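You operate a simulated robot arm through the tools that you are given. There is no shell and no other tool. Be economical: measure what you need, move in short steps, check, and stop when the job is done.

Carry out the task below with a simulated two-armed robot. There is one attempt and no reset: what you move stays moved.

Task
Open the blue drawer, put the white pad in the inside of the blue drawer, then shut the drawer. Turn the orange tester knob to +1. Put the grey tin that says "62" from the top of the green bench on the low shelf of the green bench and the grey tin that says "95" on the top of the small grey chest. Open the left green drawer, put the green cloth from the inside of the left green drawer on the bottom shelf of the side table and shut the drawer again. Any order will do. Set down upright: white pad, grey tin.

The check looks at the end state, three seconds after you hand in, the way a careful person would. Anything else that was tipped, shoved, dropped, spilled or broken makes it a failure. Flat cloth is picked up by pressing the open fingertips on it (5 to 10 N) and closing them slowly along it; thin cloth reads only 2 to 8 mm in the jaws.

Robot
Two 7-joint arms with two-finger parallel grippers on one trunk, on a base that drives. Base frame: it is fixed to the floor where the robot stands at the start and does not move with it; the origin is under the middle of the robot, x ahead of it, y to its left, z up. Readings come in m, degrees, newtons and seconds.
The left shoulder is at the start at [0.066, 0.174, 1.209], the right one opposite. With the tool pointing down near the work surface each hand reaches from about 0.1 to 0.64 m from the robot's upright axis, wherever it stands, measured 20 degrees to its own side. Places, roughly: blue drawer [0.7, 0.1, 0.7]; bottom shelf of the side table [-4.7, 5.3, 0.4]; green cloth (7x5x4 cm) [-0.7, 4.3, 0.7]; grey tin [-0.25, 3.5, 1]; inside of the blue drawer [0.7, 0.1, 0.7]; left green drawer [-0.7, 4.4, 0.7]; low shelf of the green bench [-0.4, 4, 0.2]; orange tester knob [-0.4, 3.7, 0.9]; top of the small grey chest (20x15 cm) [-0.12, 3.94, 0.98]; white pad (5x5x5 cm) [-0.5, 3.5, 0.9]. Payload 3.6 kg a hand.
The tool frame of a hand sits at the grasp point between the pads (the TCP): z along the fingers, y along the line on which they close. The tips reach 0.03 m beyond it. Largest opening 0.11 m; finger width 0.02, thickness 0.01; the body of the gripper, 0.048 by 0.112 m, starts 0.055 m behind the TCP.
Orientation is that of the tool frame in the base frame, as a unit quaternion [x, y, z, w]. With the fingers straight down and closing along the base's y, the tool's x points along the base's -x, its y along +y and its z along -z.

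Tools
- The arms move only by the tool jog_arm. It takes "left_plan", "right_plan" or both (then of equal length, played together; a hand with none holds still); each is a list of rows, each a list of 7 numbers: the shift along the tool's x, y, z in units of 250 mm (1.0 is 250 mm), then the turn, a rotation vector about the tool's x, y, z in units of 90 degrees (1.0 is 90 degrees), then the opening, from 0 (shut) to 1 (fully open). In form: [[x, y, z, wx, wy, wz, gripper], ...]. A call has 1 to 20 rows; each row is the pose to reach, as a shift and turn from the pose commanded when the call began, along the tool's axes at that moment. A call with a number of a shift or a turn outside -1 to 1 is refused whole. Rows are played at 5 a second. More than 0.05 m and 8.6 degrees between two rows, or a gripper value outside its range, and nothing of the call is played. Where a pose cannot be reached the arm comes as near as it can. A force on the tool above 40 N (or 10 N above the force at the start of the call, whichever is more), or a blocked arm, ends the call early, and 0.2 s more pass. Each finger travels about 0.153 m/s and halts on what it meets, pressing with about 29 N; the grip force reading is that of the motor and also rises with nothing between the fingers. The clock runs only during rows and for 0.2 s after the last one: add rows that repeat a pose to give the fingers time. It gives the time, the measured TCP pose, the force on the tool (base axes), the opening and the grip force at its end, in the units of the frame above (readings bear some noise), with the torque about the TCP (base axes, N m) and any sound that the robot's microphone picked up, and new pictures: "show" is both (left out), scene, wrist or none (wrist: the cameras of the hands that moved).
- Cameras (640 x 400 px; columns grow to the right, rows downward): "scene" is now at [0.126, -0.0149, 1.3427]; the picture's right is [-0.28, -0.96, 0.00], its down [-0.88, 0.25, -0.41] and it looks along [0.39, -0.11, -0.91] (base axes); focal length 263 px, centre (320, 200). "left" rides on the left gripper at [0.072, -0.017, -0.103] in its tool frame; the picture's right is [0.23, 0.97, 0.00], its down [-0.76, 0.18, -0.62] and it looks along [-0.61, 0.14, 0.78] (tool axes); focal length 222 px, centre (320, 200). "right" rides on the right gripper at [0.072, 0.017, -0.104] in its tool frame; the picture's right is [-0.23, 0.97, 0.00], its down [-0.76, -0.18, -0.62] and it looks along [-0.61, -0.14, 0.78] (tool axes); focal length 222 px, centre (320, 200). There is no depth. A picture from a camera that has moved, and an enlarged one, comes with that camera's place and axes in the base frame and with its lens.
- raise_lower(by): slides the trunk up (or, below 0, down) by that many m; the arms and the scene camera ride with it, the base frame stays. It gives what a move gives, with no picture.
- steer(legs): drives the robot by 1 to 6 legs, each [ahead, left, turn to the left] in m, m and degrees, along the robot's own axes; the way and the turn of a leg run together, so that a leg with both is an arc; at most 1.5 m and 180 degrees a leg. The arms and the cameras ride along, it lands a little off, and it stops where it bumps. It gives what a move gives, and a new picture of the scene camera.
- turn_head(pan, tilt): turns the head with the scene camera to pan (to the left, within 86 degrees either way) and tilt (down, from -29 to 69), counted from straight ahead of the robot. It gives what a move gives, and a new picture of the scene camera.
- enlarge(camera, box): a new picture of the part [left, top, right, bottom] of that camera's present view, enlarged. No time passes.
- sign_off(): hands the job in; it is judged then, once.

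Work in short steps. Places have to be worked out from the pictures, the camera data and where the tool is seen: move nearer, look again, correct. Check each grasp and each placing, and mend what went wrong. You have 196 turns and 260 pictures in all, those below and enlarged ones among them. Open the grippers and draw the arms clear of the work before you hand the job in, unless the task says otherwise.

The tools are called after ">>>" as name(argument=value, ...) on one line, values as JSON. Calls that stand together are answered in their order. jog_arm: Moves the arms, as the interface text tells. Its arguments: {"type":"object","properties":{"left_plan":{"type":"array","items":{"type":"array","items":{"type":"number"}}},"right_plan":{"type":"array","items":{"type":"array","items":{"type":"number"}}},"show":{"type":"string","enum":["both","scene","wrist","none"]}},"required":[]} The other tools are called the same way: raise_lower (by) slides the trunk up or down; steer (legs) drives the base; turn_head (pan, tilt) turns the head that bears the scene camera; enlarge (camera, box) takes an enlarged picture of a part of a camera's view; sign_off () hands the job in.

At the start:

```text
time: 0.0
left_position: [0.4606, 0.118, 1.0221]
left_tool_rot: [0.0, 1.0, 0.0, 0.0]
left_ft_force: [-0.1, 0.3, 0.7]
left_torque: [-0.04, -0.01, 0.02]
left_grip_width: 0.11
left_grip_force: 0.1
right_position: [0.4027, -0.2526, 0.9698]
right_tool_rot: [0.0, 1.0, -0.001, 0.001]
right_ft_force: [1.3, -0.6, -0.3]
right_torque: [0.0, 0.0, -0.03]
right_grip_width: 0.1101
right_grip_force: 0.0
trunk travel left (down, up): [-0.325, 0.438]
robot x, y, heading: [-0.0028, -0.0013, 0.0]
head pan, tilt: [-16.1, 66.0]
```

scene: 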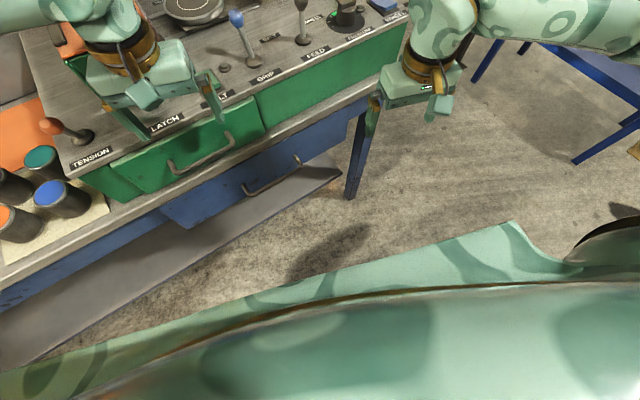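
right: 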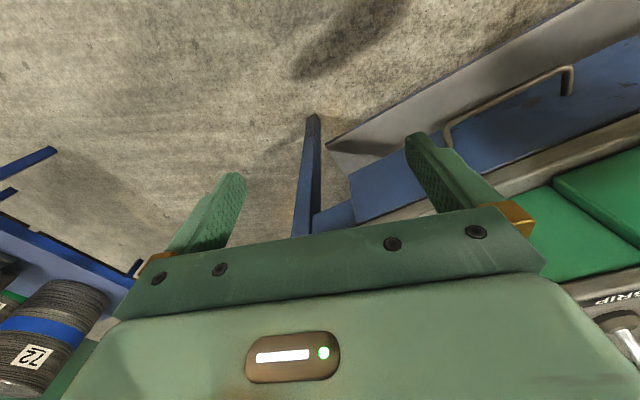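
left: 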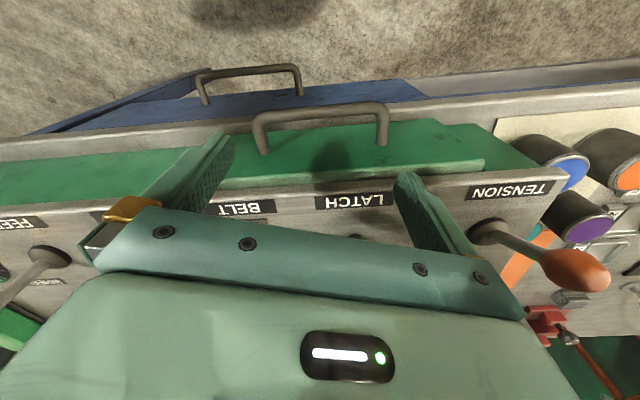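

The blue drawer with a handle is visible ahead below the green tester/bench drawers. I look around with the head to get the layout first.

>>> turn_head(pan=0, tilt=45)

>>> turn_head(pan=80, tilt=15)

```text
time: 0.8
left_position: [0.4599, 0.1181, 1.0229]
left_tool_rot: [0.0, 1.0, -0.001, -0.001]
left_ft_force: [-0.4, -0.1, 0.2]
left_torque: [0.03, 0.02, 0.0]
left_grip_width: 0.1099
left_grip_force: 0.0
right_position: [0.4017, -0.2517, 0.9701]
right_tool_rot: [-0.001, 1.0, 0.0, 0.0]
right_ft_force: [-0.6, 0.6, 0.7]
right_torque: [-0.01, -0.01, 0.0]
right_grip_width: 0.1102
right_grip_force: 0.1
trunk travel left (down, up): [-0.325, 0.438]
robot x, y, heading: [0.0011, -0.0009, -0.1]
head pan, tilt: [0.0, 45.0]
camera scene: at [0.1502, 0.0015, 1.3687], right [0.0, -1.0, 0.0], down [-0.71, 0.0, -0.71], along [0.71, 0.0, -0.71], focal length 263 px, centre (320, 200)
```

scene: 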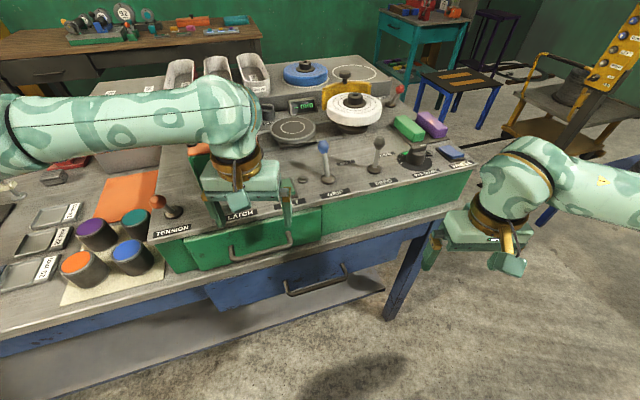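

```text
time: 2.4
left_position: [0.4594, 0.1179, 1.0237]
left_tool_rot: [0.001, 1.0, 0.0, 0.0]
left_ft_force: [0.4, -0.4, -0.6]
left_torque: [-0.03, 0.02, 0.03]
left_grip_width: 0.1102
left_grip_force: 0.1
right_position: [0.4026, -0.2526, 0.9703]
right_tool_rot: [0.001, 1.0, 0.001, 0.0]
right_ft_force: [0.1, 0.0, -0.4]
right_torque: [-0.01, 0.0, 0.0]
right_grip_width: 0.1101
right_grip_force: 0.0
trunk travel left (down, up): [-0.325, 0.438]
robot x, y, heading: [-0.0008, 0.0028, -0.1]
head pan, tilt: [80.0, 15.0]
camera scene: at [0.0852, 0.0936, 1.4156], right [0.98, -0.17, 0.0], down [-0.05, -0.26, -0.97], along [0.17, 0.95, -0.26], focal length 263 px, centre (320, 200)
```

scene: 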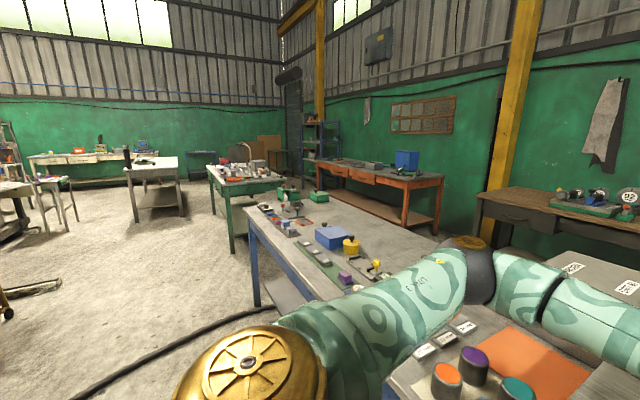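

I return the head to the blue drawer and zoom in on its handle.

>>> turn_head(pan=0, tilt=60)

>>> enlarge(camera="scene", box=[160, 100, 480, 300])

```text
time: 3.9
left_position: [0.4599, 0.1187, 1.0235]
left_tool_rot: [0.0, 1.0, 0.0, 0.001]
left_ft_force: [0.6, 0.3, -0.4]
left_torque: [0.0, 0.0, 0.03]
left_grip_width: 0.1101
left_grip_force: 0.1
right_position: [0.4032, -0.2519, 0.9686]
right_tool_rot: [0.0, 1.0, 0.0, 0.0]
right_ft_force: [0.4, 0.1, 0.4]
right_torque: [-0.01, 0.02, 0.0]
right_grip_width: 0.1102
right_grip_force: 0.0
trunk travel left (down, up): [-0.325, 0.438]
robot x, y, heading: [-0.0027, -0.0004, -0.4]
head pan, tilt: [0.0, 60.0]
camera scene: at [0.1356, 0.0017, 1.3493], right [0.0, -1.0, 0.0], down [-0.87, 0.0, -0.5], along [0.5, 0.0, -0.87], focal length 263 px, centre (320, 200)
```

scene: 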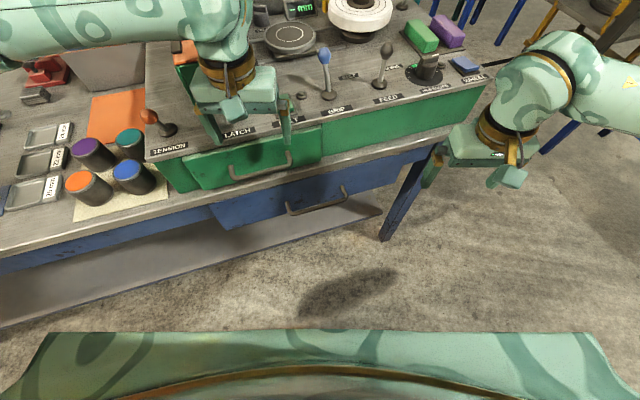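

```text
2.00 times, centred on (320, 200) of scene
camera zoom: at [0.1356, 0.0017, 1.3493], right [0.0, -1.0, 0.0], down [-0.87, 0.0, -0.5], along [0.5, 0.0, -0.87], focal length 525 px, centre (320, 200)
```

zoom: 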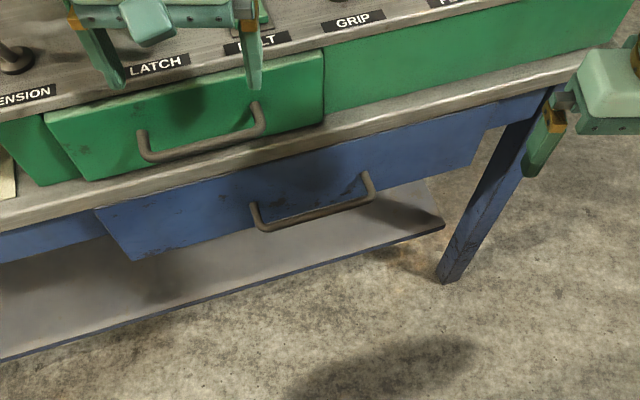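

The handle bar runs from about (.45,.08,.725) to (.497,-.073,.725), so the table is turned about 17°. I back up, square to the drawer, and stand so the left hand faces the handle.

>>> steer(legs=[[-0.2, 0, 0], [0, 0, 17], [0.0, -0.345, 0]])

>>> turn_head(pan=10, tilt=50)

```text
time: 8.3
left_position: [0.3053, -0.0844, 1.0225]
left_tool_rot: [-0.148, 0.989, 0.0, -0.001]
left_ft_force: [0.3, -0.2, 0.1]
left_torque: [0.02, 0.01, 0.01]
left_grip_width: 0.11
left_grip_force: 0.0
right_position: [0.3574, -0.4569, 0.9706]
right_tool_rot: [-0.148, 0.989, -0.001, 0.0]
right_ft_force: [-0.4, -1.2, -0.1]
right_torque: [0.02, 0.01, -0.01]
right_grip_width: 0.1101
right_grip_force: 0.0
trunk travel left (down, up): [-0.325, 0.438]
robot x, y, heading: [-0.0994, -0.3338, 16.9]
head pan, tilt: [0.0, 60.0]
camera scene: at [0.0287, -0.2921, 1.3493], right [0.29, -0.96, 0.0], down [-0.83, -0.25, -0.5], along [0.48, 0.15, -0.87], focal length 263 px, centre (320, 200)
```

scene: 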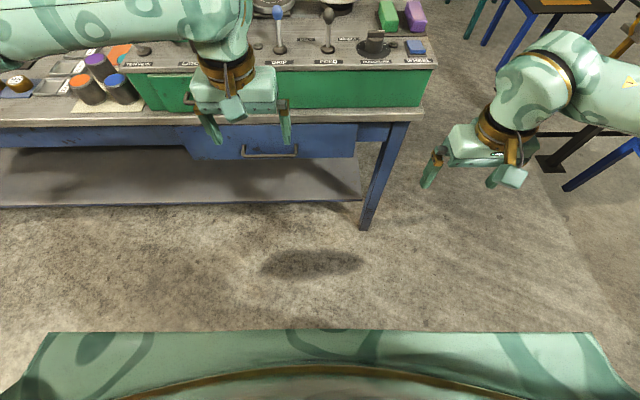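

```text
time: 9.1
left_position: [0.3039, -0.0835, 1.0221]
left_tool_rot: [-0.148, 0.989, 0.0, 0.0]
left_ft_force: [0.3, 0.9, -0.2]
left_torque: [0.03, 0.01, -0.02]
left_grip_width: 0.1098
left_grip_force: 0.0
right_position: [0.3571, -0.4559, 0.97]
right_tool_rot: [-0.148, 0.989, 0.0, -0.001]
right_ft_force: [-0.5, -0.1, 0.0]
right_torque: [0.01, -0.02, 0.01]
right_grip_width: 0.1102
right_grip_force: 0.1
trunk travel left (down, up): [-0.325, 0.438]
robot x, y, heading: [-0.1009, -0.3329, 17.0]
head pan, tilt: [10.0, 50.0]
camera scene: at [0.0332, -0.2756, 1.3618], right [0.45, -0.89, 0.0], down [-0.68, -0.35, -0.64], along [0.57, 0.29, -0.77], focal length 263 px, centre (320, 200)
```

scene: 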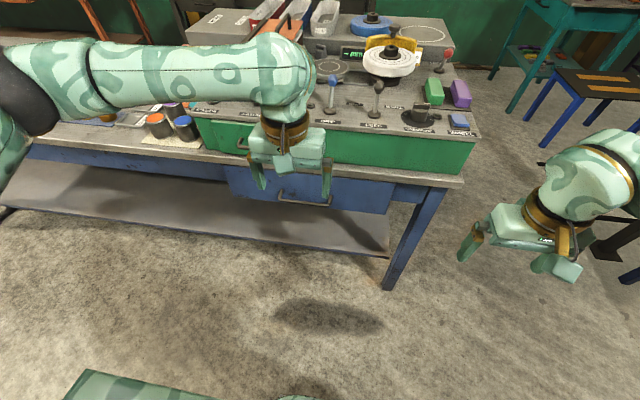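

Robot is squared up; bar is ~0.65 m ahead, 0.154 m left, z≈0.725. I rotate the left hand 90° about its axis and move it down and back in front of the lip.

>>> jog_arm(left_plan=[[0.02, 0.012, 0.04, 0, 0, -0.0834, 0.6], [0.04, 0.023, 0.08, 0, 0, -0.167, 0.6], [0.06, 0.035, 0.12, 0, 0, -0.25, 0.6], [0.08, 0.047, 0.16, 0, 0, -0.333, 0.6], [0.1, 0.058, 0.2, 0, 0, -0.417, 0.6], [0.12, 0.07, 0.24, 0, 0, -0.5, 0.6], [0.14, 0.082, 0.28, 0, 0, -0.583, 0.6], [0.16, 0.093, 0.32, 0, 0, -0.667, 0.6], [0.18, 0.105, 0.36, 0, 0, -0.75, 0.6], [0.2, 0.117, 0.4, 0, 0, -0.833, 0.6], [0.22, 0.128, 0.44, 0, 0, -0.917, 0.6], [0.24, 0.14, 0.48, 0, 0, -1.0, 0.6], [0.24, 0.14, 0.48, 0, 0, -1.0, 0.6]], show="none")

```text
time: 11.9
left_position: [0.2665, -0.0554, 0.9126]
left_tool_rot: [0.804, -0.595, -0.001, 0.002]
left_ft_force: [-0.4, -0.1, 0.8]
left_torque: [0.03, -0.02, 0.0]
left_grip_width: 0.0664
left_grip_force: 0.0
left hand out of reach, approached as far as the arm can: row 12, 13
right_position: [0.3576, -0.4567, 0.9708]
right_tool_rot: [-0.147, 0.989, 0.0, -0.001]
right_ft_force: [0.4, -0.4, 0.6]
right_torque: [0.01, 0.0, 0.03]
right_grip_width: 0.11
right_grip_force: 0.0
trunk travel left (down, up): [-0.325, 0.438]
robot x, y, heading: [-0.1037, -0.3313, 16.8]
head pan, tilt: [10.0, 50.0]
```

Orientation is as wanted (y axis now back toward robot). Now I pitch the fingers forward by 60° and move in front of the handle.

>>> jog_arm(left_plan=[[0, -0.035, 0.05, 0.0834, 0, 0, 0.5], [0, -0.07, 0.1, 0.167, 0, 0, 0.5], [0, -0.105, 0.15, 0.25, 0, 0, 0.5], [0, -0.14, 0.2, 0.333, 0, 0, 0.5], [0, -0.175, 0.25, 0.417, 0, 0, 0.5], [0, -0.21, 0.3, 0.5, 0, 0, 0.5], [0, -0.245, 0.35, 0.583, 0, 0, 0.5], [0, -0.28, 0.4, 0.667, 0, 0, 0.5], [0, -0.28, 0.4, 0.667, 0, 0, 0.5]])

```text
time: 13.1
left_position: [0.4399, 0.0564, 0.882]
left_tool_rot: [0.766, -0.587, 0.164, -0.203]
left_ft_force: [-31.0, -11.4, 0.2]
left_torque: [0.35, -0.95, 0.32]
left_grip_width: 0.0407
left_grip_force: 0.0
left hand out of reach, approached as far as the arm can: row 1, 2, 3, 4, 5, 6
right_position: [0.3537, -0.4561, 0.9726]
right_tool_rot: [-0.149, 0.989, 0.0, 0.001]
right_ft_force: [0.3, 0.3, -0.4]
right_torque: [-0.03, 0.0, -0.02]
right_grip_width: 0.1102
right_grip_force: 0.1
trunk travel left (down, up): [-0.325, 0.438]
robot x, y, heading: [-0.1029, -0.3323, 17.1]
head pan, tilt: [10.0, 50.0]
stopped in row 6 (left hand): the force on the tool passed its limit at 49 N (the readings are from after the stop); the commanded pose is now the measured one
camera scene: at [0.0283, -0.2767, 1.3623], right [0.46, -0.89, 0.0], down [-0.68, -0.35, -0.64], along [0.57, 0.29, -0.76], focal length 263 px, centre (320, 200)
camera left: at [0.4225, -0.0217, 0.9818], right [-0.75, -0.44, -0.49], down [-0.65, 0.62, 0.44], along [0.11, 0.65, -0.75], focal length 222 px, centre (320, 200)
```

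scene: 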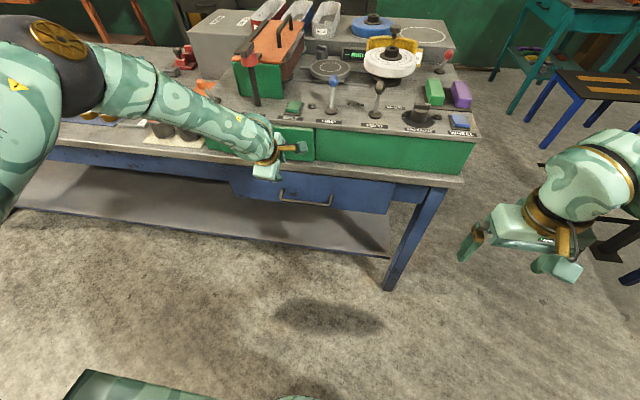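
left: 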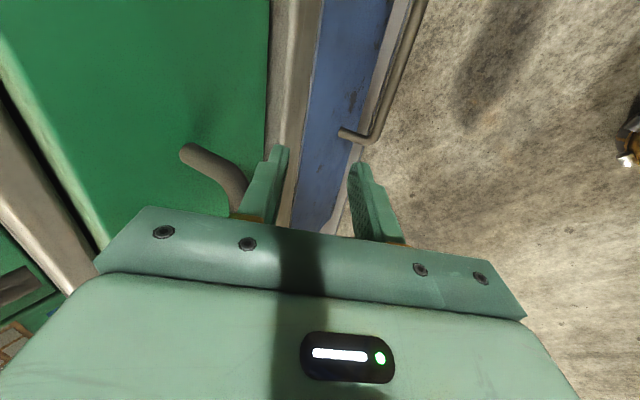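

The arm could not get low at that orientation and slid forward against the (closed) green drawer. I back off with the base, and lower the trunk to give the arm a better posture.

>>> steer(legs=[[-0.15, 0, 0]])

>>> raise_lower(by=-0.2)

```text
time: 14.4
left_position: [0.3042, 0.0165, 0.8849]
left_tool_rot: [0.766, -0.586, 0.165, -0.206]
left_ft_force: [-1.1, 0.1, 0.2]
left_torque: [0.0, -0.02, 0.04]
left_grip_width: 0.0549
left_grip_force: 0.1
right_position: [0.2149, -0.4981, 0.9705]
right_tool_rot: [-0.149, 0.989, 0.0, 0.0]
right_ft_force: [0.3, -0.5, 0.9]
right_torque: [0.01, 0.03, -0.01]
right_grip_width: 0.1099
right_grip_force: 0.1
trunk travel left (down, up): [-0.325, 0.438]
robot x, y, heading: [-0.241, -0.3768, 16.9]
head pan, tilt: [10.0, 50.0]
camera scene: at [-0.1099, -0.3192, 1.3621], right [0.45, -0.89, 0.0], down [-0.68, -0.35, -0.64], along [0.57, 0.29, -0.77], focal length 263 px, centre (320, 200)
```

scene: 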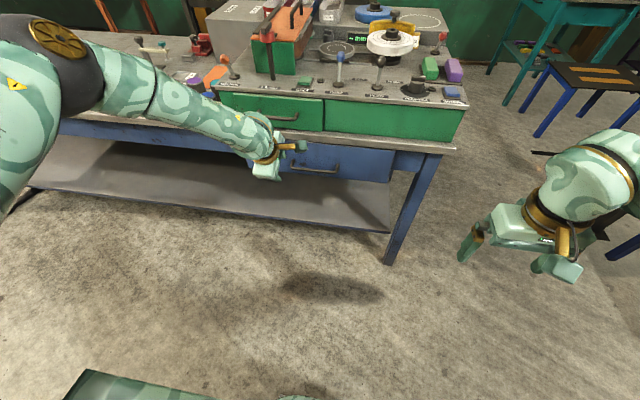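

```text
time: 16.6
left_position: [0.305, 0.017, 0.6849]
left_tool_rot: [0.765, -0.587, 0.165, -0.207]
left_ft_force: [-0.4, 0.7, 0.0]
left_torque: [-0.01, 0.0, -0.02]
left_grip_width: 0.055
left_grip_force: 0.0
right_position: [0.2164, -0.498, 0.7713]
right_tool_rot: [-0.148, 0.989, 0.0, -0.001]
right_ft_force: [-0.9, 0.0, -0.1]
right_torque: [-0.02, -0.06, 0.01]
right_grip_width: 0.11
right_grip_force: 0.0
trunk travel left (down, up): [-0.125, 0.638]
robot x, y, heading: [-0.2451, -0.3708, 17.0]
head pan, tilt: [10.0, 50.0]
```

Now the hand is at z 0.685 with fingers pitched 30°. I pitch 40° further, raising slightly and shifting right to line up with the bar.

>>> jog_arm(left_plan=[[0.037, -0.015, -0.053, 0.074, 0, 0, 0.5], [0.073, -0.03, -0.106, 0.148, 0, 0, 0.5], [0.11, -0.045, -0.159, 0.222, 0, 0, 0.5], [0.147, -0.06, -0.211, 0.296, 0, 0, 0.5], [0.183, -0.075, -0.264, 0.37, 0, 0, 0.5], [0.22, -0.09, -0.317, 0.444, 0, 0, 0.5], [0.22, -0.09, -0.317, 0.444, 0, 0, 0.5]])

```text
time: 18.2
left_position: [0.2998, -0.0411, 0.7636]
left_tool_rot: [0.65, -0.495, 0.355, -0.455]
left_ft_force: [-0.4, 0.0, 0.0]
left_torque: [0.0, -0.01, 0.03]
left_grip_width: 0.0551
left_grip_force: 0.1
right_position: [0.2167, -0.4983, 0.7697]
right_tool_rot: [-0.149, 0.989, 0.0, -0.001]
right_ft_force: [0.0, 0.8, 0.3]
right_torque: [0.03, 0.0, -0.04]
right_grip_width: 0.11
right_grip_force: 0.0
trunk travel left (down, up): [-0.125, 0.638]
robot x, y, heading: [-0.2409, -0.3765, 16.9]
head pan, tilt: [10.0, 50.0]
camera scene: at [-0.0114, -0.2889, 1.1538], right [0.46, -0.89, 0.0], down [-0.68, -0.35, -0.64], along [0.57, 0.29, -0.77], focal length 263 px, centre (320, 200)
camera left: at [0.2299, -0.1349, 0.8159], right [-0.25, -0.31, -0.92], down [-0.82, 0.57, 0.03], along [0.51, 0.76, -0.4], focal length 222 px, centre (320, 200)
```

scene: 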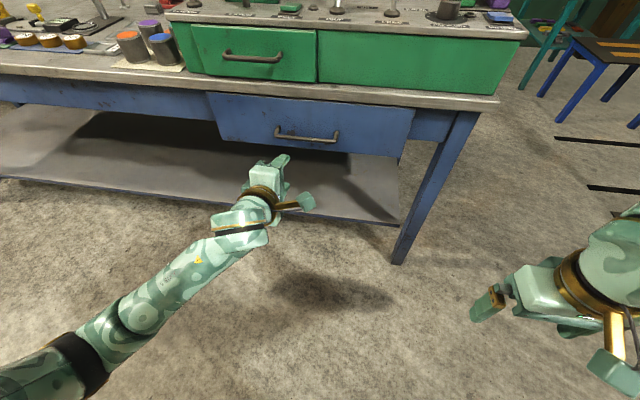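
left: 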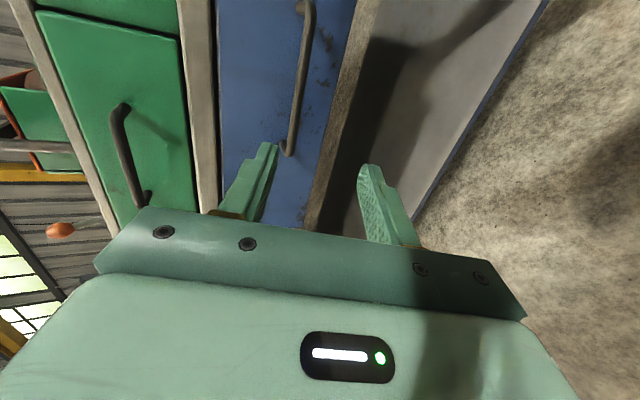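

The bar centre measures ≈(.49,.007,.727); the TCP needs ≈0.19 m along its axis and a 3 cm upward shift. I advance in steps with a half-open jaw, then close.

>>> jog_arm(left_plan=[[0.02, -0.124, 0, 0, 0, 0, 0.5], [0.036, -0.124, 0.15, 0, 0, 0, 0.5], [0.036, -0.124, 0.3, 0, 0, 0, 0.5], [0.036, -0.124, 0.45, 0, 0, 0, 0.5], [0.036, -0.124, 0.58, 0, 0, 0, 0.5], [0.036, -0.124, 0.58, 0, 0, 0, 0.5]])

```text
time: 19.6
left_position: [0.4452, -0.0115, 0.7412]
left_tool_rot: [0.65, -0.494, 0.355, -0.456]
left_ft_force: [0.4, -0.5, -0.2]
left_torque: [0.03, -0.03, 0.0]
left_grip_width: 0.0553
left_grip_force: 0.0
right_position: [0.2159, -0.4989, 0.7698]
right_tool_rot: [-0.148, 0.989, -0.001, -0.001]
right_ft_force: [-0.4, 0.7, -0.7]
right_torque: [0.0, 0.02, -0.01]
right_grip_width: 0.11
right_grip_force: 0.0
trunk travel left (down, up): [-0.125, 0.638]
robot x, y, heading: [-0.2407, -0.3781, 17.1]
head pan, tilt: [10.0, 50.0]
camera scene: at [-0.0114, -0.289, 1.1538], right [0.45, -0.89, 0.0], down [-0.68, -0.35, -0.64], along [0.57, 0.29, -0.77], focal length 263 px, centre (320, 200)
camera left: at [0.3749, -0.1042, 0.7943], right [-0.25, -0.31, -0.92], down [-0.82, 0.57, 0.03], along [0.51, 0.76, -0.4], focal length 222 px, centre (320, 200)
```

scene: 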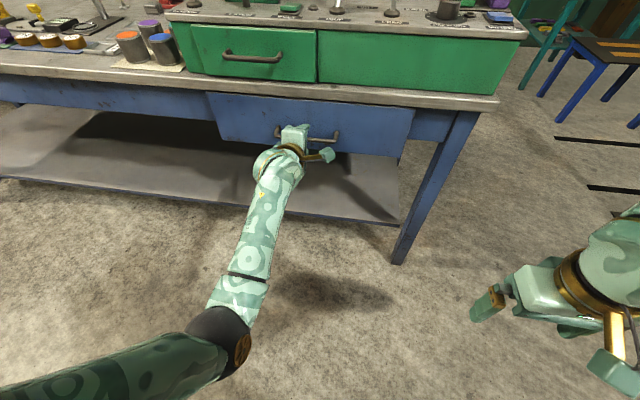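
left: 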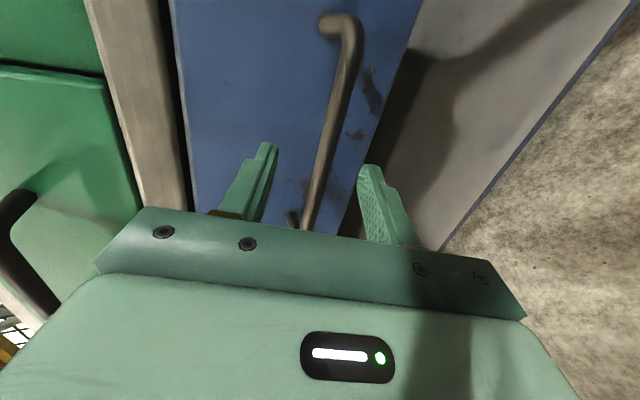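

The bar lies between the fingers; I advance another 4.5 cm and close slowly.

>>> jog_arm(left_plan=[[0, 0, 0.09, 0, 0, 0, 0.5], [0, 0, 0.18, 0, 0, 0, 0.5], [0, 0, 0.18, 0, 0, 0, 0.3], [0, 0, 0.18, 0, 0, 0, 0.0], [0, 0, 0.18, 0, 0, 0, 0.0], [0, 0, 0.18, 0, 0, 0, 0.0]])

```text
time: 20.2
left_position: [0.4743, -0.005, 0.7354]
left_tool_rot: [0.647, -0.493, 0.358, -0.458]
left_ft_force: [-22.2, -8.9, 8.0]
left_torque: [0.37, -0.89, 0.12]
left_grip_width: 0.0547
left_grip_force: 0.2
right_position: [0.2149, -0.498, 0.7724]
right_tool_rot: [-0.15, 0.989, -0.001, 0.001]
right_ft_force: [1.1, 0.2, 0.4]
right_torque: [0.01, -0.03, 0.04]
right_grip_width: 0.1097
right_grip_force: 0.0
trunk travel left (down, up): [-0.125, 0.638]
robot x, y, heading: [-0.2426, -0.3793, 17.2]
head pan, tilt: [10.0, 50.0]
stopped in row 2 (left hand): the force on the tool passed its limit at 80 N (the readings are from after the stop); the commanded pose is now the measured one
camera scene: at [-0.0152, -0.29, 1.1549], right [0.46, -0.89, 0.0], down [-0.68, -0.35, -0.64], along [0.57, 0.29, -0.76], focal length 263 px, centre (320, 200)
camera left: at [0.4043, -0.0969, 0.7866], right [-0.24, -0.31, -0.92], down [-0.82, 0.57, 0.02], along [0.51, 0.76, -0.4], focal length 222 px, centre (320, 200)
```

scene: 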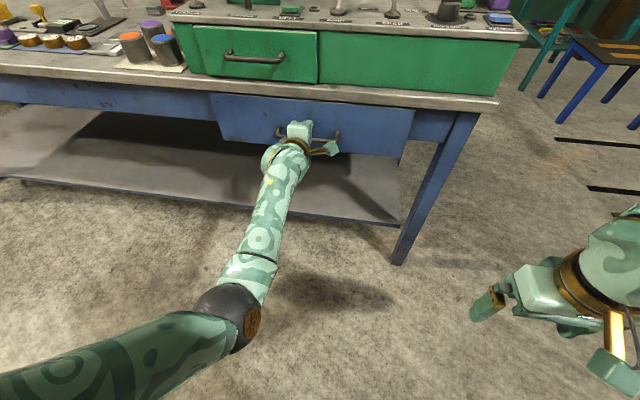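
left: 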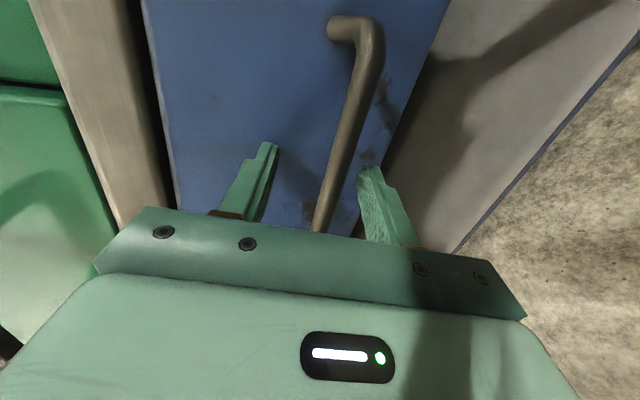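

The fingertips touched the drawer front, so the bar should be within the pads. I back off 4 mm and close.

>>> jog_arm(left_plan=[[0, 0, -0.03, 0, 0, 0, 0.4], [0, 0, -0.03, 0, 0, 0, 0.2], [0, 0, -0.03, 0, 0, 0, 0.0], [0, 0, -0.03, 0, 0, 0, 0.0], [0, 0, -0.03, 0, 0, 0, 0.0]], show="wrist")

```text
time: 21.4
left_position: [0.4696, -0.0072, 0.7316]
left_tool_rot: [0.651, -0.494, 0.355, -0.454]
left_ft_force: [-17.9, -7.4, -13.7]
left_torque: [-0.54, -0.07, 0.26]
left_grip_width: 0.0121
left_grip_force: 45.0
right_position: [0.2157, -0.4974, 0.7694]
right_tool_rot: [-0.149, 0.989, 0.0, 0.0]
right_ft_force: [0.1, -0.4, 0.3]
right_torque: [0.0, 0.01, 0.03]
right_grip_width: 0.1097
right_grip_force: 0.0
trunk travel left (down, up): [-0.125, 0.638]
robot x, y, heading: [-0.2408, -0.3781, 17.3]
head pan, tilt: [10.0, 50.0]
camera left: at [0.3994, -0.0975, 0.7828], right [-0.25, -0.32, -0.91], down [-0.82, 0.57, 0.03], along [0.51, 0.76, -0.4], focal length 222 px, centre (320, 200)
```

left: 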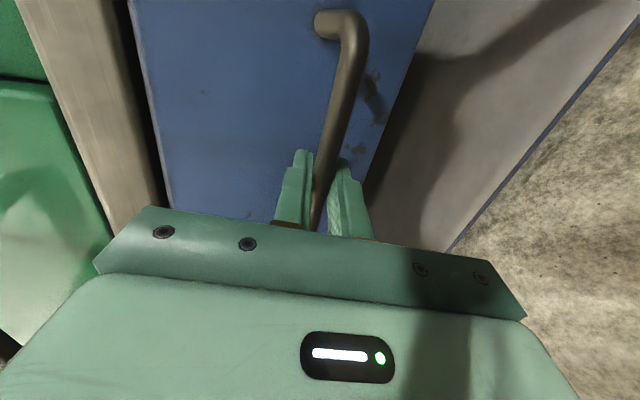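

The bar is gripped (12 mm). I pull the drawer by driving straight back.

>>> steer(legs=[[-0.1, 0, 0], [-0.1, 0, 0]])

```text
time: 23.3
left_position: [0.2827, -0.0644, 0.7303]
left_tool_rot: [0.65, -0.495, 0.355, -0.454]
left_ft_force: [5.2, -16.4, -21.8]
left_torque: [-0.35, -0.04, 0.82]
left_grip_width: 0.012
left_grip_force: 45.3
right_position: [0.0286, -0.5563, 0.769]
right_tool_rot: [-0.149, 0.989, -0.001, -0.001]
right_ft_force: [0.7, -1.3, 0.0]
right_torque: [-0.02, -0.01, 0.0]
right_grip_width: 0.11
right_grip_force: 0.1
trunk travel left (down, up): [-0.125, 0.638]
robot x, y, heading: [-0.4339, -0.4343, 17.2]
head pan, tilt: [10.0, 50.0]
camera scene: at [-0.1819, -0.3428, 1.1506], right [0.46, -0.89, 0.0], down [-0.69, -0.35, -0.63], along [0.56, 0.29, -0.78], focal length 263 px, centre (320, 200)
```

scene: 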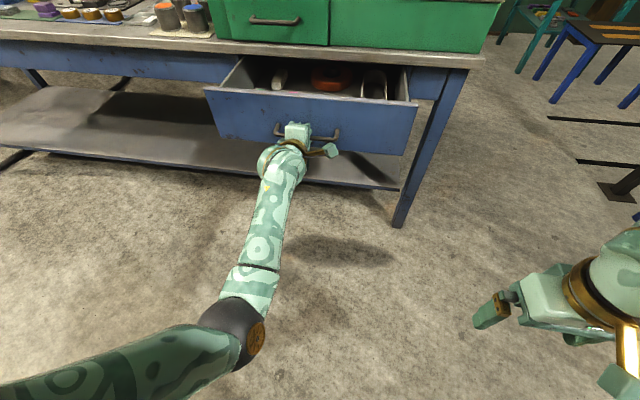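

Drawer is open ~19 cm, with items in the rear and free space in front. I release the handle and move clear, then look inside.

>>> jog_arm(left_plan=[[0, 0, 0, 0, 0, 0, 0.25], [0, 0, 0, 0, 0, 0, 0.5], [0, 0, -0.1, 0, 0, 0, 0.5], [0, 0, -0.25, 0, 0, 0, 0.5], [0, 0, -0.4, 0, 0, 0, 0.5]], show="none")

>>> raise_lower(by=0.2)

>>> turn_head(pan=10, tilt=40)

```text
time: 24.6
left_position: [0.1989, -0.0656, 0.8986]
left_tool_rot: [0.59, -0.45, 0.393, -0.543]
left_ft_force: [0.7, 0.5, 0.4]
left_torque: [0.01, -0.01, 0.02]
left_grip_width: 0.055
left_grip_force: 0.0
right_position: [0.0159, -0.5665, 0.7809]
right_tool_rot: [-0.129, 0.992, -0.002, 0.014]
right_ft_force: [0.2, 0.2, 0.1]
right_torque: [-0.04, 0.0, 0.0]
right_grip_width: 0.1103
right_grip_force: 0.1
trunk travel left (down, up): [-0.125, 0.638]
robot x, y, heading: [-0.4323, -0.4372, 17.4]
head pan, tilt: [10.0, 50.0]
stopped in row 5 (left hand): the arm was blocked; the commanded pose is now the measured one
```

```text
time: 26.8
left_position: [0.1964, -0.0529, 1.0851]
left_tool_rot: [0.592, -0.457, 0.379, -0.544]
left_ft_force: [-0.1, 0.5, 0.0]
left_torque: [0.02, 0.01, 0.01]
left_grip_width: 0.0552
left_grip_force: 0.1
right_position: [0.0061, -0.5651, 0.9819]
right_tool_rot: [-0.149, 0.989, 0.002, 0.014]
right_ft_force: [0.0, 0.8, -0.6]
right_torque: [0.03, 0.02, 0.0]
right_grip_width: 0.11
right_grip_force: 0.1
trunk travel left (down, up): [-0.325, 0.438]
robot x, y, heading: [-0.4315, -0.4337, 17.1]
head pan, tilt: [10.0, 50.0]
```

```text
time: 27.5
left_position: [0.198, -0.0547, 1.0874]
left_tool_rot: [0.592, -0.456, 0.381, -0.544]
left_ft_force: [-0.5, 0.8, -0.3]
left_torque: [-0.02, 0.01, 0.02]
left_grip_width: 0.0548
left_grip_force: 0.1
right_position: [0.0053, -0.5643, 0.9835]
right_tool_rot: [-0.149, 0.989, 0.002, 0.015]
right_ft_force: [0.9, -0.3, 0.7]
right_torque: [-0.01, 0.01, -0.06]
right_grip_width: 0.1103
right_grip_force: 0.2
trunk travel left (down, up): [-0.325, 0.438]
robot x, y, heading: [-0.4292, -0.4372, 17.0]
head pan, tilt: [10.0, 40.0]
camera scene: at [-0.2711, -0.3679, 1.3749], right [0.46, -0.89, 0.0], down [-0.58, -0.3, -0.76], along [0.67, 0.35, -0.66], focal length 263 px, centre (320, 200)
```

scene: 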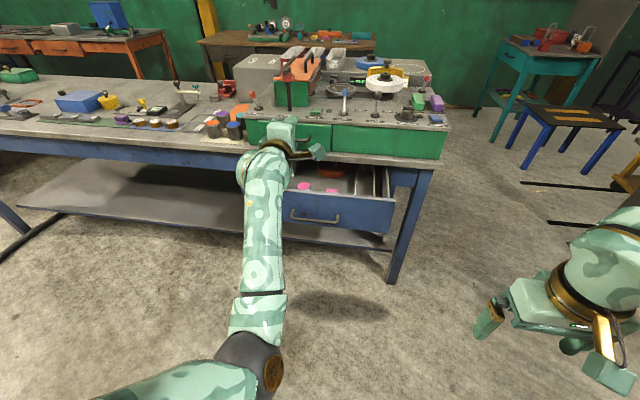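

Drawer stays open. I back away, then return the left hand to tool-down posture for travelling.

>>> steer(legs=[[-0.35, 0, 0]])

>>> jog_arm(left_plan=[[0, 0, -0.02, -0.08, 0, 0, 0.5], [0, 0, -0.04, -0.16, 0, 0, 0.5], [0, 0, -0.06, -0.24, 0, 0, 0.5], [0, 0, -0.08, -0.32, 0, 0, 0.5], [0, 0, -0.1, -0.4, 0, 0, 0.5], [0, 0, -0.12, -0.48, 0, 0, 0.5], [0, 0, -0.14, -0.56, 0, 0, 0.5], [0, 0, -0.16, -0.64, 0, 0, 0.5], [0, 0, -0.18, -0.72, 0, 0, 0.5], [0, 0, -0.2, -0.8, 0, 0, 0.5], [0, 0, -0.2, -0.88, 0, 0, 0.5], [0, 0, -0.2, -0.92, 0, 0, 0.5], [0, 0, -0.2, -0.92, 0, 0, 0.5]], show="none")

```text
time: 28.8
left_position: [0.0516, -0.0741, 1.15]
left_tool_rot: [-0.567, 0.431, -0.382, 0.589]
left_ft_force: [-0.5, -1.5, 0.2]
left_torque: [-0.03, 0.04, 0.03]
left_grip_width: 0.0552
left_grip_force: 0.1
right_position: [-0.1349, -0.6055, 0.9958]
right_tool_rot: [-0.151, 0.988, 0.005, 0.034]
right_ft_force: [-0.4, 0.7, -0.2]
right_torque: [-0.02, -0.09, 0.0]
right_grip_width: 0.11
right_grip_force: 0.2
trunk travel left (down, up): [-0.325, 0.438]
robot x, y, heading: [-0.5373, -0.4676, 17.3]
head pan, tilt: [10.0, 40.0]
stopped in leg 1: the robot was blocked; the commanded pose is now the measured one
camera scene: at [-0.3807, -0.4002, 1.3756], right [0.46, -0.89, 0.0], down [-0.58, -0.3, -0.76], along [0.67, 0.35, -0.65], focal length 263 px, centre (320, 200)
```

scene: 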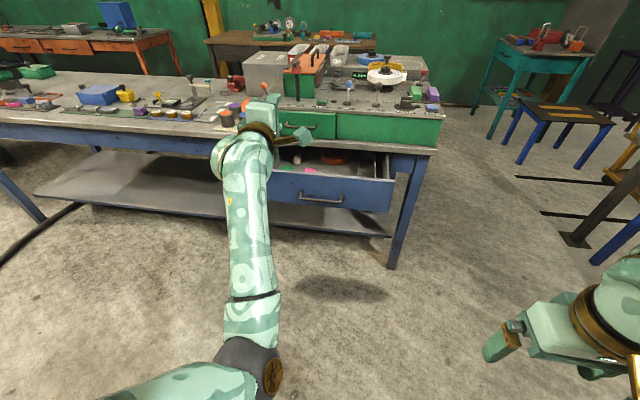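

```text
time: 31.5
left_position: [-0.0115, -0.0649, 1.1375]
left_tool_rot: [0.83, -0.555, -0.005, -0.051]
left_ft_force: [0.0, 0.3, 0.2]
left_torque: [0.01, -0.06, 0.01]
left_grip_width: 0.0548
left_grip_force: 0.0
right_position: [-0.1442, -0.6091, 1.0003]
right_tool_rot: [-0.15, 0.988, 0.005, 0.04]
right_ft_force: [-0.2, 0.0, -0.6]
right_torque: [-0.03, -0.03, -0.01]
right_grip_width: 0.1098
right_grip_force: 0.1
trunk travel left (down, up): [-0.325, 0.438]
robot x, y, heading: [-0.5351, -0.471, 17.1]
head pan, tilt: [10.0, 40.0]
stopped in row 13 (left hand): the arm was blocked; the commanded pose is now the measured one
```

Something behind seems to be touching the robot/arms. I look to the sides before moving further.

>>> turn_head(pan=-86, tilt=35)

>>> turn_head(pan=86, tilt=35)

```text
time: 33.2
left_position: [-0.0078, -0.068, 1.1351]
left_tool_rot: [0.829, -0.556, -0.006, -0.052]
left_ft_force: [0.2, -0.2, -0.1]
left_torque: [-0.01, 0.0, -0.02]
left_grip_width: 0.055
left_grip_force: 0.0
right_position: [-0.1411, -0.6092, 0.9983]
right_tool_rot: [-0.149, 0.988, 0.006, 0.039]
right_ft_force: [-0.4, 0.3, 0.5]
right_torque: [-0.02, 0.01, -0.01]
right_grip_width: 0.1101
right_grip_force: 0.0
trunk travel left (down, up): [-0.325, 0.438]
robot x, y, heading: [-0.5405, -0.4665, 17.2]
head pan, tilt: [-85.9, 35.0]
camera scene: at [-0.4185, -0.5202, 1.3837], right [-0.93, -0.36, 0.02], down [-0.22, 0.53, -0.82], along [0.29, -0.77, -0.57], focal length 263 px, centre (320, 200)
```

scene: 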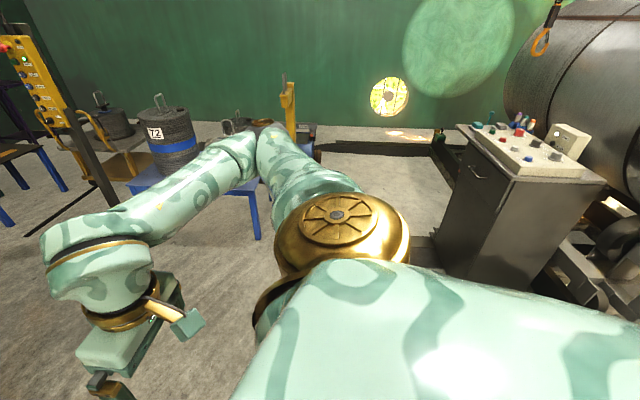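

```text
time: 35.8
left_position: [-0.0091, -0.067, 1.1369]
left_tool_rot: [0.83, -0.556, -0.005, -0.052]
left_ft_force: [-1.0, -1.5, 0.6]
left_torque: [0.01, 0.04, 0.02]
left_grip_width: 0.055
left_grip_force: 0.1
right_position: [-0.1412, -0.6093, 0.9976]
right_tool_rot: [-0.15, 0.988, 0.006, 0.038]
right_ft_force: [-0.2, -0.4, -0.2]
right_torque: [0.0, -0.01, 0.03]
right_grip_width: 0.1101
right_grip_force: 0.1
trunk travel left (down, up): [-0.325, 0.438]
robot x, y, heading: [-0.5381, -0.4669, 17.2]
head pan, tilt: [85.9, 35.0]
camera scene: at [-0.4703, -0.3524, 1.3838], right [0.97, 0.23, -0.02], down [0.12, -0.56, -0.82], along [-0.19, 0.8, -0.57], focal length 263 px, centre (320, 200)
```

scene: 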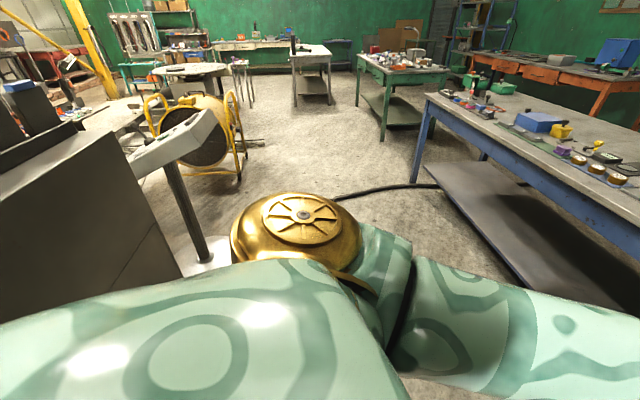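

A cabinet and control panel stand just behind/left of the robot; that is what I backed into. I move forward a little, then straighten the arm.

>>> steer(legs=[[0.12, 0, 0]])

>>> jog_arm(left_plan=[[0, 0, 0, 0, 0, 0.09, 0.5], [0, 0, 0, 0, 0, 0.18, 0.5], [0, 0, 0, 0, 0, 0.27, 0.5], [0, 0, 0, 0, 0, 0.36, 0.5], [0, 0, 0, 0, 0, 0.45, 0.5], [0, 0, 0, 0, 0, 0.54, 0.5], [0, 0, 0, 0, 0, 0.63, 0.5], [0, 0, 0, 0, 0, 0.72, 0.5], [0, 0, 0, 0, 0, 0.81, 0.5], [0, 0, 0, 0, 0, 0.9, 0.5], [0, 0, 0, 0, 0, 0.97, 0.5]], show="scene")

```text
time: 37.1
left_position: [0.1088, -0.0344, 1.1352]
left_tool_rot: [0.828, -0.558, -0.007, -0.051]
left_ft_force: [0.4, -0.5, -0.2]
left_torque: [-0.05, 0.05, 0.02]
left_grip_width: 0.055
left_grip_force: 0.1
right_position: [-0.0236, -0.5739, 0.9982]
right_tool_rot: [-0.149, 0.988, 0.006, 0.038]
right_ft_force: [-0.6, 0.4, -0.4]
right_torque: [0.0, -0.01, -0.02]
right_grip_width: 0.11
right_grip_force: 0.1
trunk travel left (down, up): [-0.325, 0.438]
robot x, y, heading: [-0.4237, -0.4303, 16.7]
head pan, tilt: [85.9, 35.0]
camera scene: at [-0.3538, -0.3174, 1.3837], right [0.97, 0.22, -0.02], down [0.12, -0.56, -0.82], along [-0.19, 0.8, -0.57], focal length 263 px, centre (320, 200)
```

scene: 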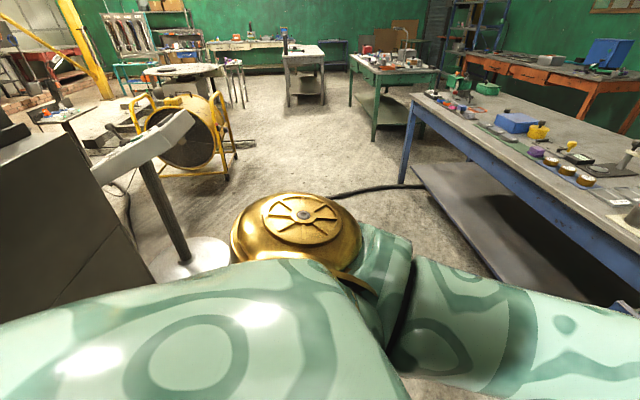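

```text
time: 39.5
left_position: [0.0986, -0.0294, 1.1416]
left_tool_rot: [-0.225, 0.973, 0.036, 0.044]
left_ft_force: [0.1, 0.9, 0.6]
left_torque: [0.03, 0.03, 0.02]
left_grip_width: 0.0548
left_grip_force: 0.0
left hand out of reach, approached as far as the arm can: row 1, 2, 3, 4, 5, 6, 7, 8, 9, 10, 11
right_position: [-0.0298, -0.5789, 1.0028]
right_tool_rot: [-0.133, 0.99, 0.004, 0.046]
right_ft_force: [0.3, 0.5, -0.1]
right_torque: [0.0, 0.02, 0.01]
right_grip_width: 0.11
right_grip_force: 0.1
trunk travel left (down, up): [-0.325, 0.438]
robot x, y, heading: [-0.4241, -0.4335, 17.5]
head pan, tilt: [85.9, 35.0]
camera scene: at [-0.3553, -0.3175, 1.3838], right [0.97, 0.22, -0.02], down [0.12, -0.56, -0.82], along [-0.19, 0.8, -0.57], focal length 263 px, centre (320, 200)
```

scene: 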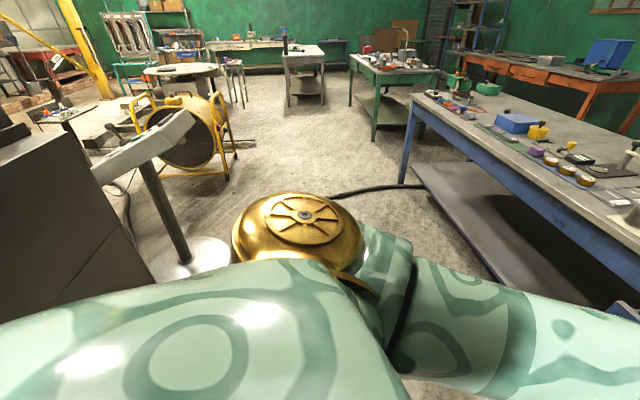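

Bench front line runs roughly from (-.41,3.16) to (-.95,4.63), parallel to the blue table. I tuck the left hand in, then drive along the aisle between the panel and the table.

>>> jog_arm(left_plan=[[0.12, 0, 0.05, 0, 0, 0, 0.5], [0.26, 0, 0.12, 0, 0, 0, 0.5], [0.4, 0, 0.2, 0, 0, 0, 0.5], [0.54, 0, 0.25, 0, 0, 0, 0.5], [0.68, 0, 0.25, 0, 0, 0, 0.5]], show="none")

>>> turn_head(pan=0, tilt=35)

>>> steer(legs=[[0, 0, 90], [0.4, 0, 0], [0.5, -0.35, 0], [1.2, 0, 0], [0.4, 0, 0]])

```text
time: 40.7
left_position: [0.0302, -0.0243, 1.005]
left_tool_rot: [-0.215, 0.975, 0.04, 0.041]
left_ft_force: [-0.4, 0.0, 0.9]
left_torque: [0.01, -0.02, 0.0]
left_grip_width: 0.0551
left_grip_force: 0.0
left hand out of reach, approached as far as the arm can: row 1, 2, 3, 4, 5
right_position: [-0.0319, -0.5783, 1.0025]
right_tool_rot: [-0.133, 0.99, 0.005, 0.045]
right_ft_force: [0.3, 0.7, -0.3]
right_torque: [-0.03, -0.01, 0.02]
right_grip_width: 0.1101
right_grip_force: 0.1
trunk travel left (down, up): [-0.325, 0.438]
robot x, y, heading: [-0.4238, -0.4302, 17.3]
head pan, tilt: [85.9, 35.0]
```

```text
time: 42.3
left_position: [0.0304, -0.0253, 1.0051]
left_tool_rot: [-0.216, 0.975, 0.039, 0.04]
left_ft_force: [-0.6, 0.2, -0.2]
left_torque: [0.01, 0.0, -0.03]
left_grip_width: 0.0548
left_grip_force: 0.0
right_position: [-0.0306, -0.5802, 1.0014]
right_tool_rot: [-0.134, 0.99, 0.004, 0.045]
right_ft_force: [-0.1, 0.4, -0.2]
right_torque: [0.0, -0.01, 0.01]
right_grip_width: 0.11
right_grip_force: 0.1
trunk travel left (down, up): [-0.325, 0.438]
robot x, y, heading: [-0.4232, -0.432, 17.3]
head pan, tilt: [0.0, 35.0]
camera scene: at [-0.2514, -0.3774, 1.3825], right [0.29, -0.96, 0.0], down [-0.56, -0.17, -0.81], along [0.77, 0.24, -0.59], focal length 263 px, centre (320, 200)
```

scene: 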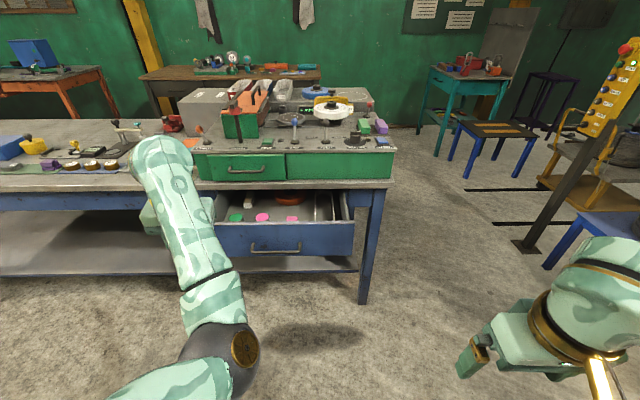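

```text
time: 59.6
left_position: [-1.2076, 2.5549, 1.0037]
left_tool_rot: [0.837, -0.545, -0.057, 0.0]
left_ft_force: [1.4, 0.3, 0.4]
left_torque: [0.03, 0.01, -0.02]
left_grip_width: 0.0549
left_grip_force: 0.1
right_position: [-0.6562, 2.4767, 1.0015]
right_tool_rot: [0.798, -0.601, -0.037, -0.028]
right_ft_force: [-0.4, 0.2, -0.2]
right_torque: [0.01, 0.01, -0.01]
right_grip_width: 0.1097
right_grip_force: 0.0
trunk travel left (down, up): [-0.325, 0.438]
robot x, y, heading: [-0.8081, 2.0962, 106.1]
head pan, tilt: [0.0, 35.0]
camera scene: at [-0.8539, 2.2517, 1.3834], right [0.96, 0.28, 0.0], down [0.16, -0.55, -0.82], along [-0.23, 0.79, -0.57], focal length 263 px, centre (320, 200)
```

scene: 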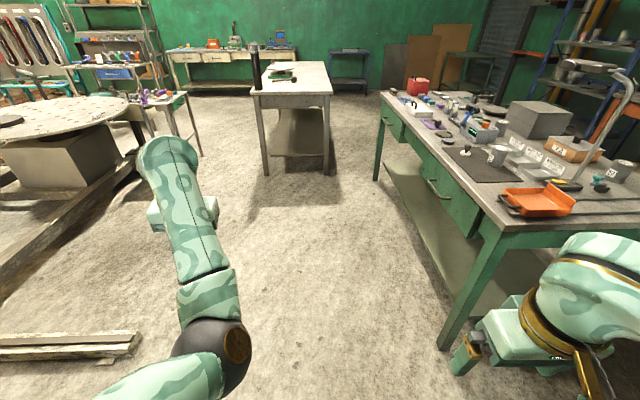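

I'm at the green bench end. I zoom on the bench top to identify the items.

>>> enlarge(camera="scene", box=[360, 60, 640, 235])

```text
2.29 times, centred on (500, 148) of scene
camera zoom: at [-0.8539, 2.2517, 1.3834], right [0.96, 0.28, 0.0], down [0.16, -0.55, -0.82], along [-0.23, 0.79, -0.57], focal length 600 px, centre (-91, 320)
```

zoom: 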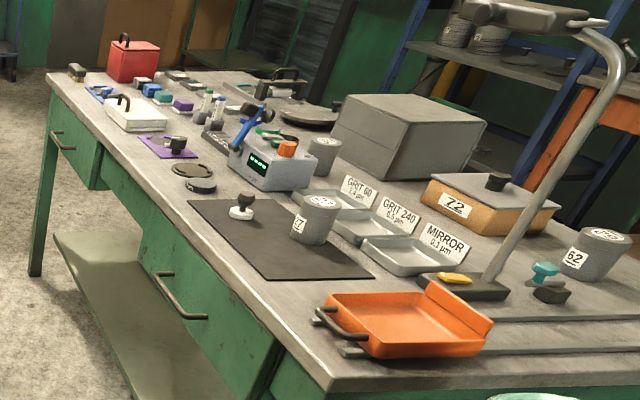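

Tin "62" is at the back near end, another tin on the dark mat, one behind the tester; left drawer is the far one. I drive to stand facing the bench, well clear, and look.

>>> steer(legs=[[0.3, 0.35, 0], [0.93, 0, 0], [0, 0, -89]])

>>> enlarge(camera="scene", box=[160, 0, 480, 200])

```text
time: 70.6
left_position: [-1.0265, 3.579, 1.0052]
left_tool_rot: [-0.209, 0.976, 0.041, 0.041]
left_ft_force: [-0.5, -0.7, 1.0]
left_torque: [-0.01, -0.02, -0.02]
left_grip_width: 0.0551
left_grip_force: 0.1
right_position: [-1.101, 3.0273, 1.0018]
right_tool_rot: [-0.142, 0.989, 0.007, 0.045]
right_ft_force: [-0.2, 0.5, 0.5]
right_torque: [0.01, 0.0, 0.01]
right_grip_width: 0.1101
right_grip_force: 0.1
trunk travel left (down, up): [-0.325, 0.438]
robot x, y, heading: [-1.4834, 3.1801, 16.2]
head pan, tilt: [0.0, 35.0]
camera scene: at [-1.3309, 3.2247, 1.3836], right [0.28, -0.96, 0.0], down [-0.55, -0.16, -0.82], along [0.79, 0.23, -0.57], focal length 263 px, centre (320, 200)
```

scene: 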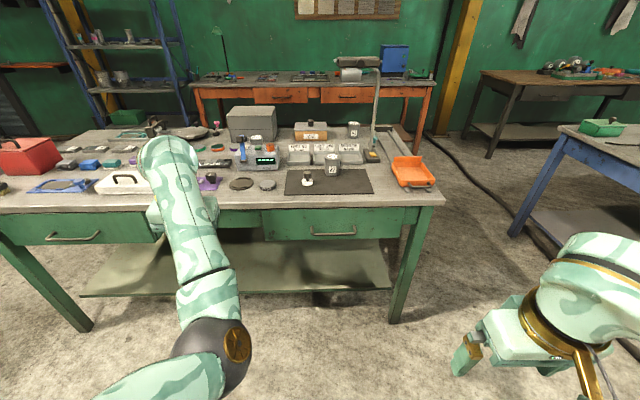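

```text
2.00 times, centred on (320, 100) of scene
camera zoom: at [-1.3309, 3.2247, 1.3836], right [0.28, -0.96, 0.0], down [-0.55, -0.16, -0.82], along [0.79, 0.23, -0.57], focal length 525 px, centre (320, 400)
```

zoom: 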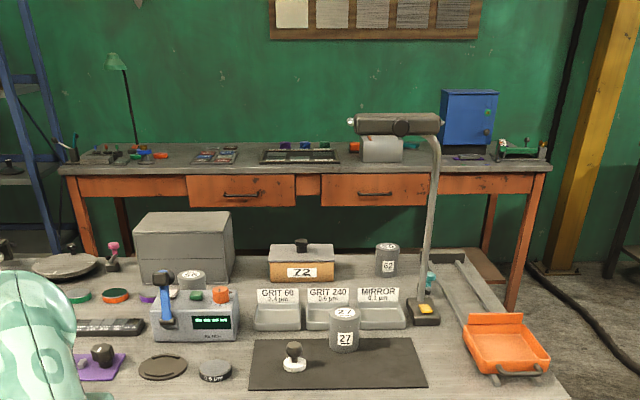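

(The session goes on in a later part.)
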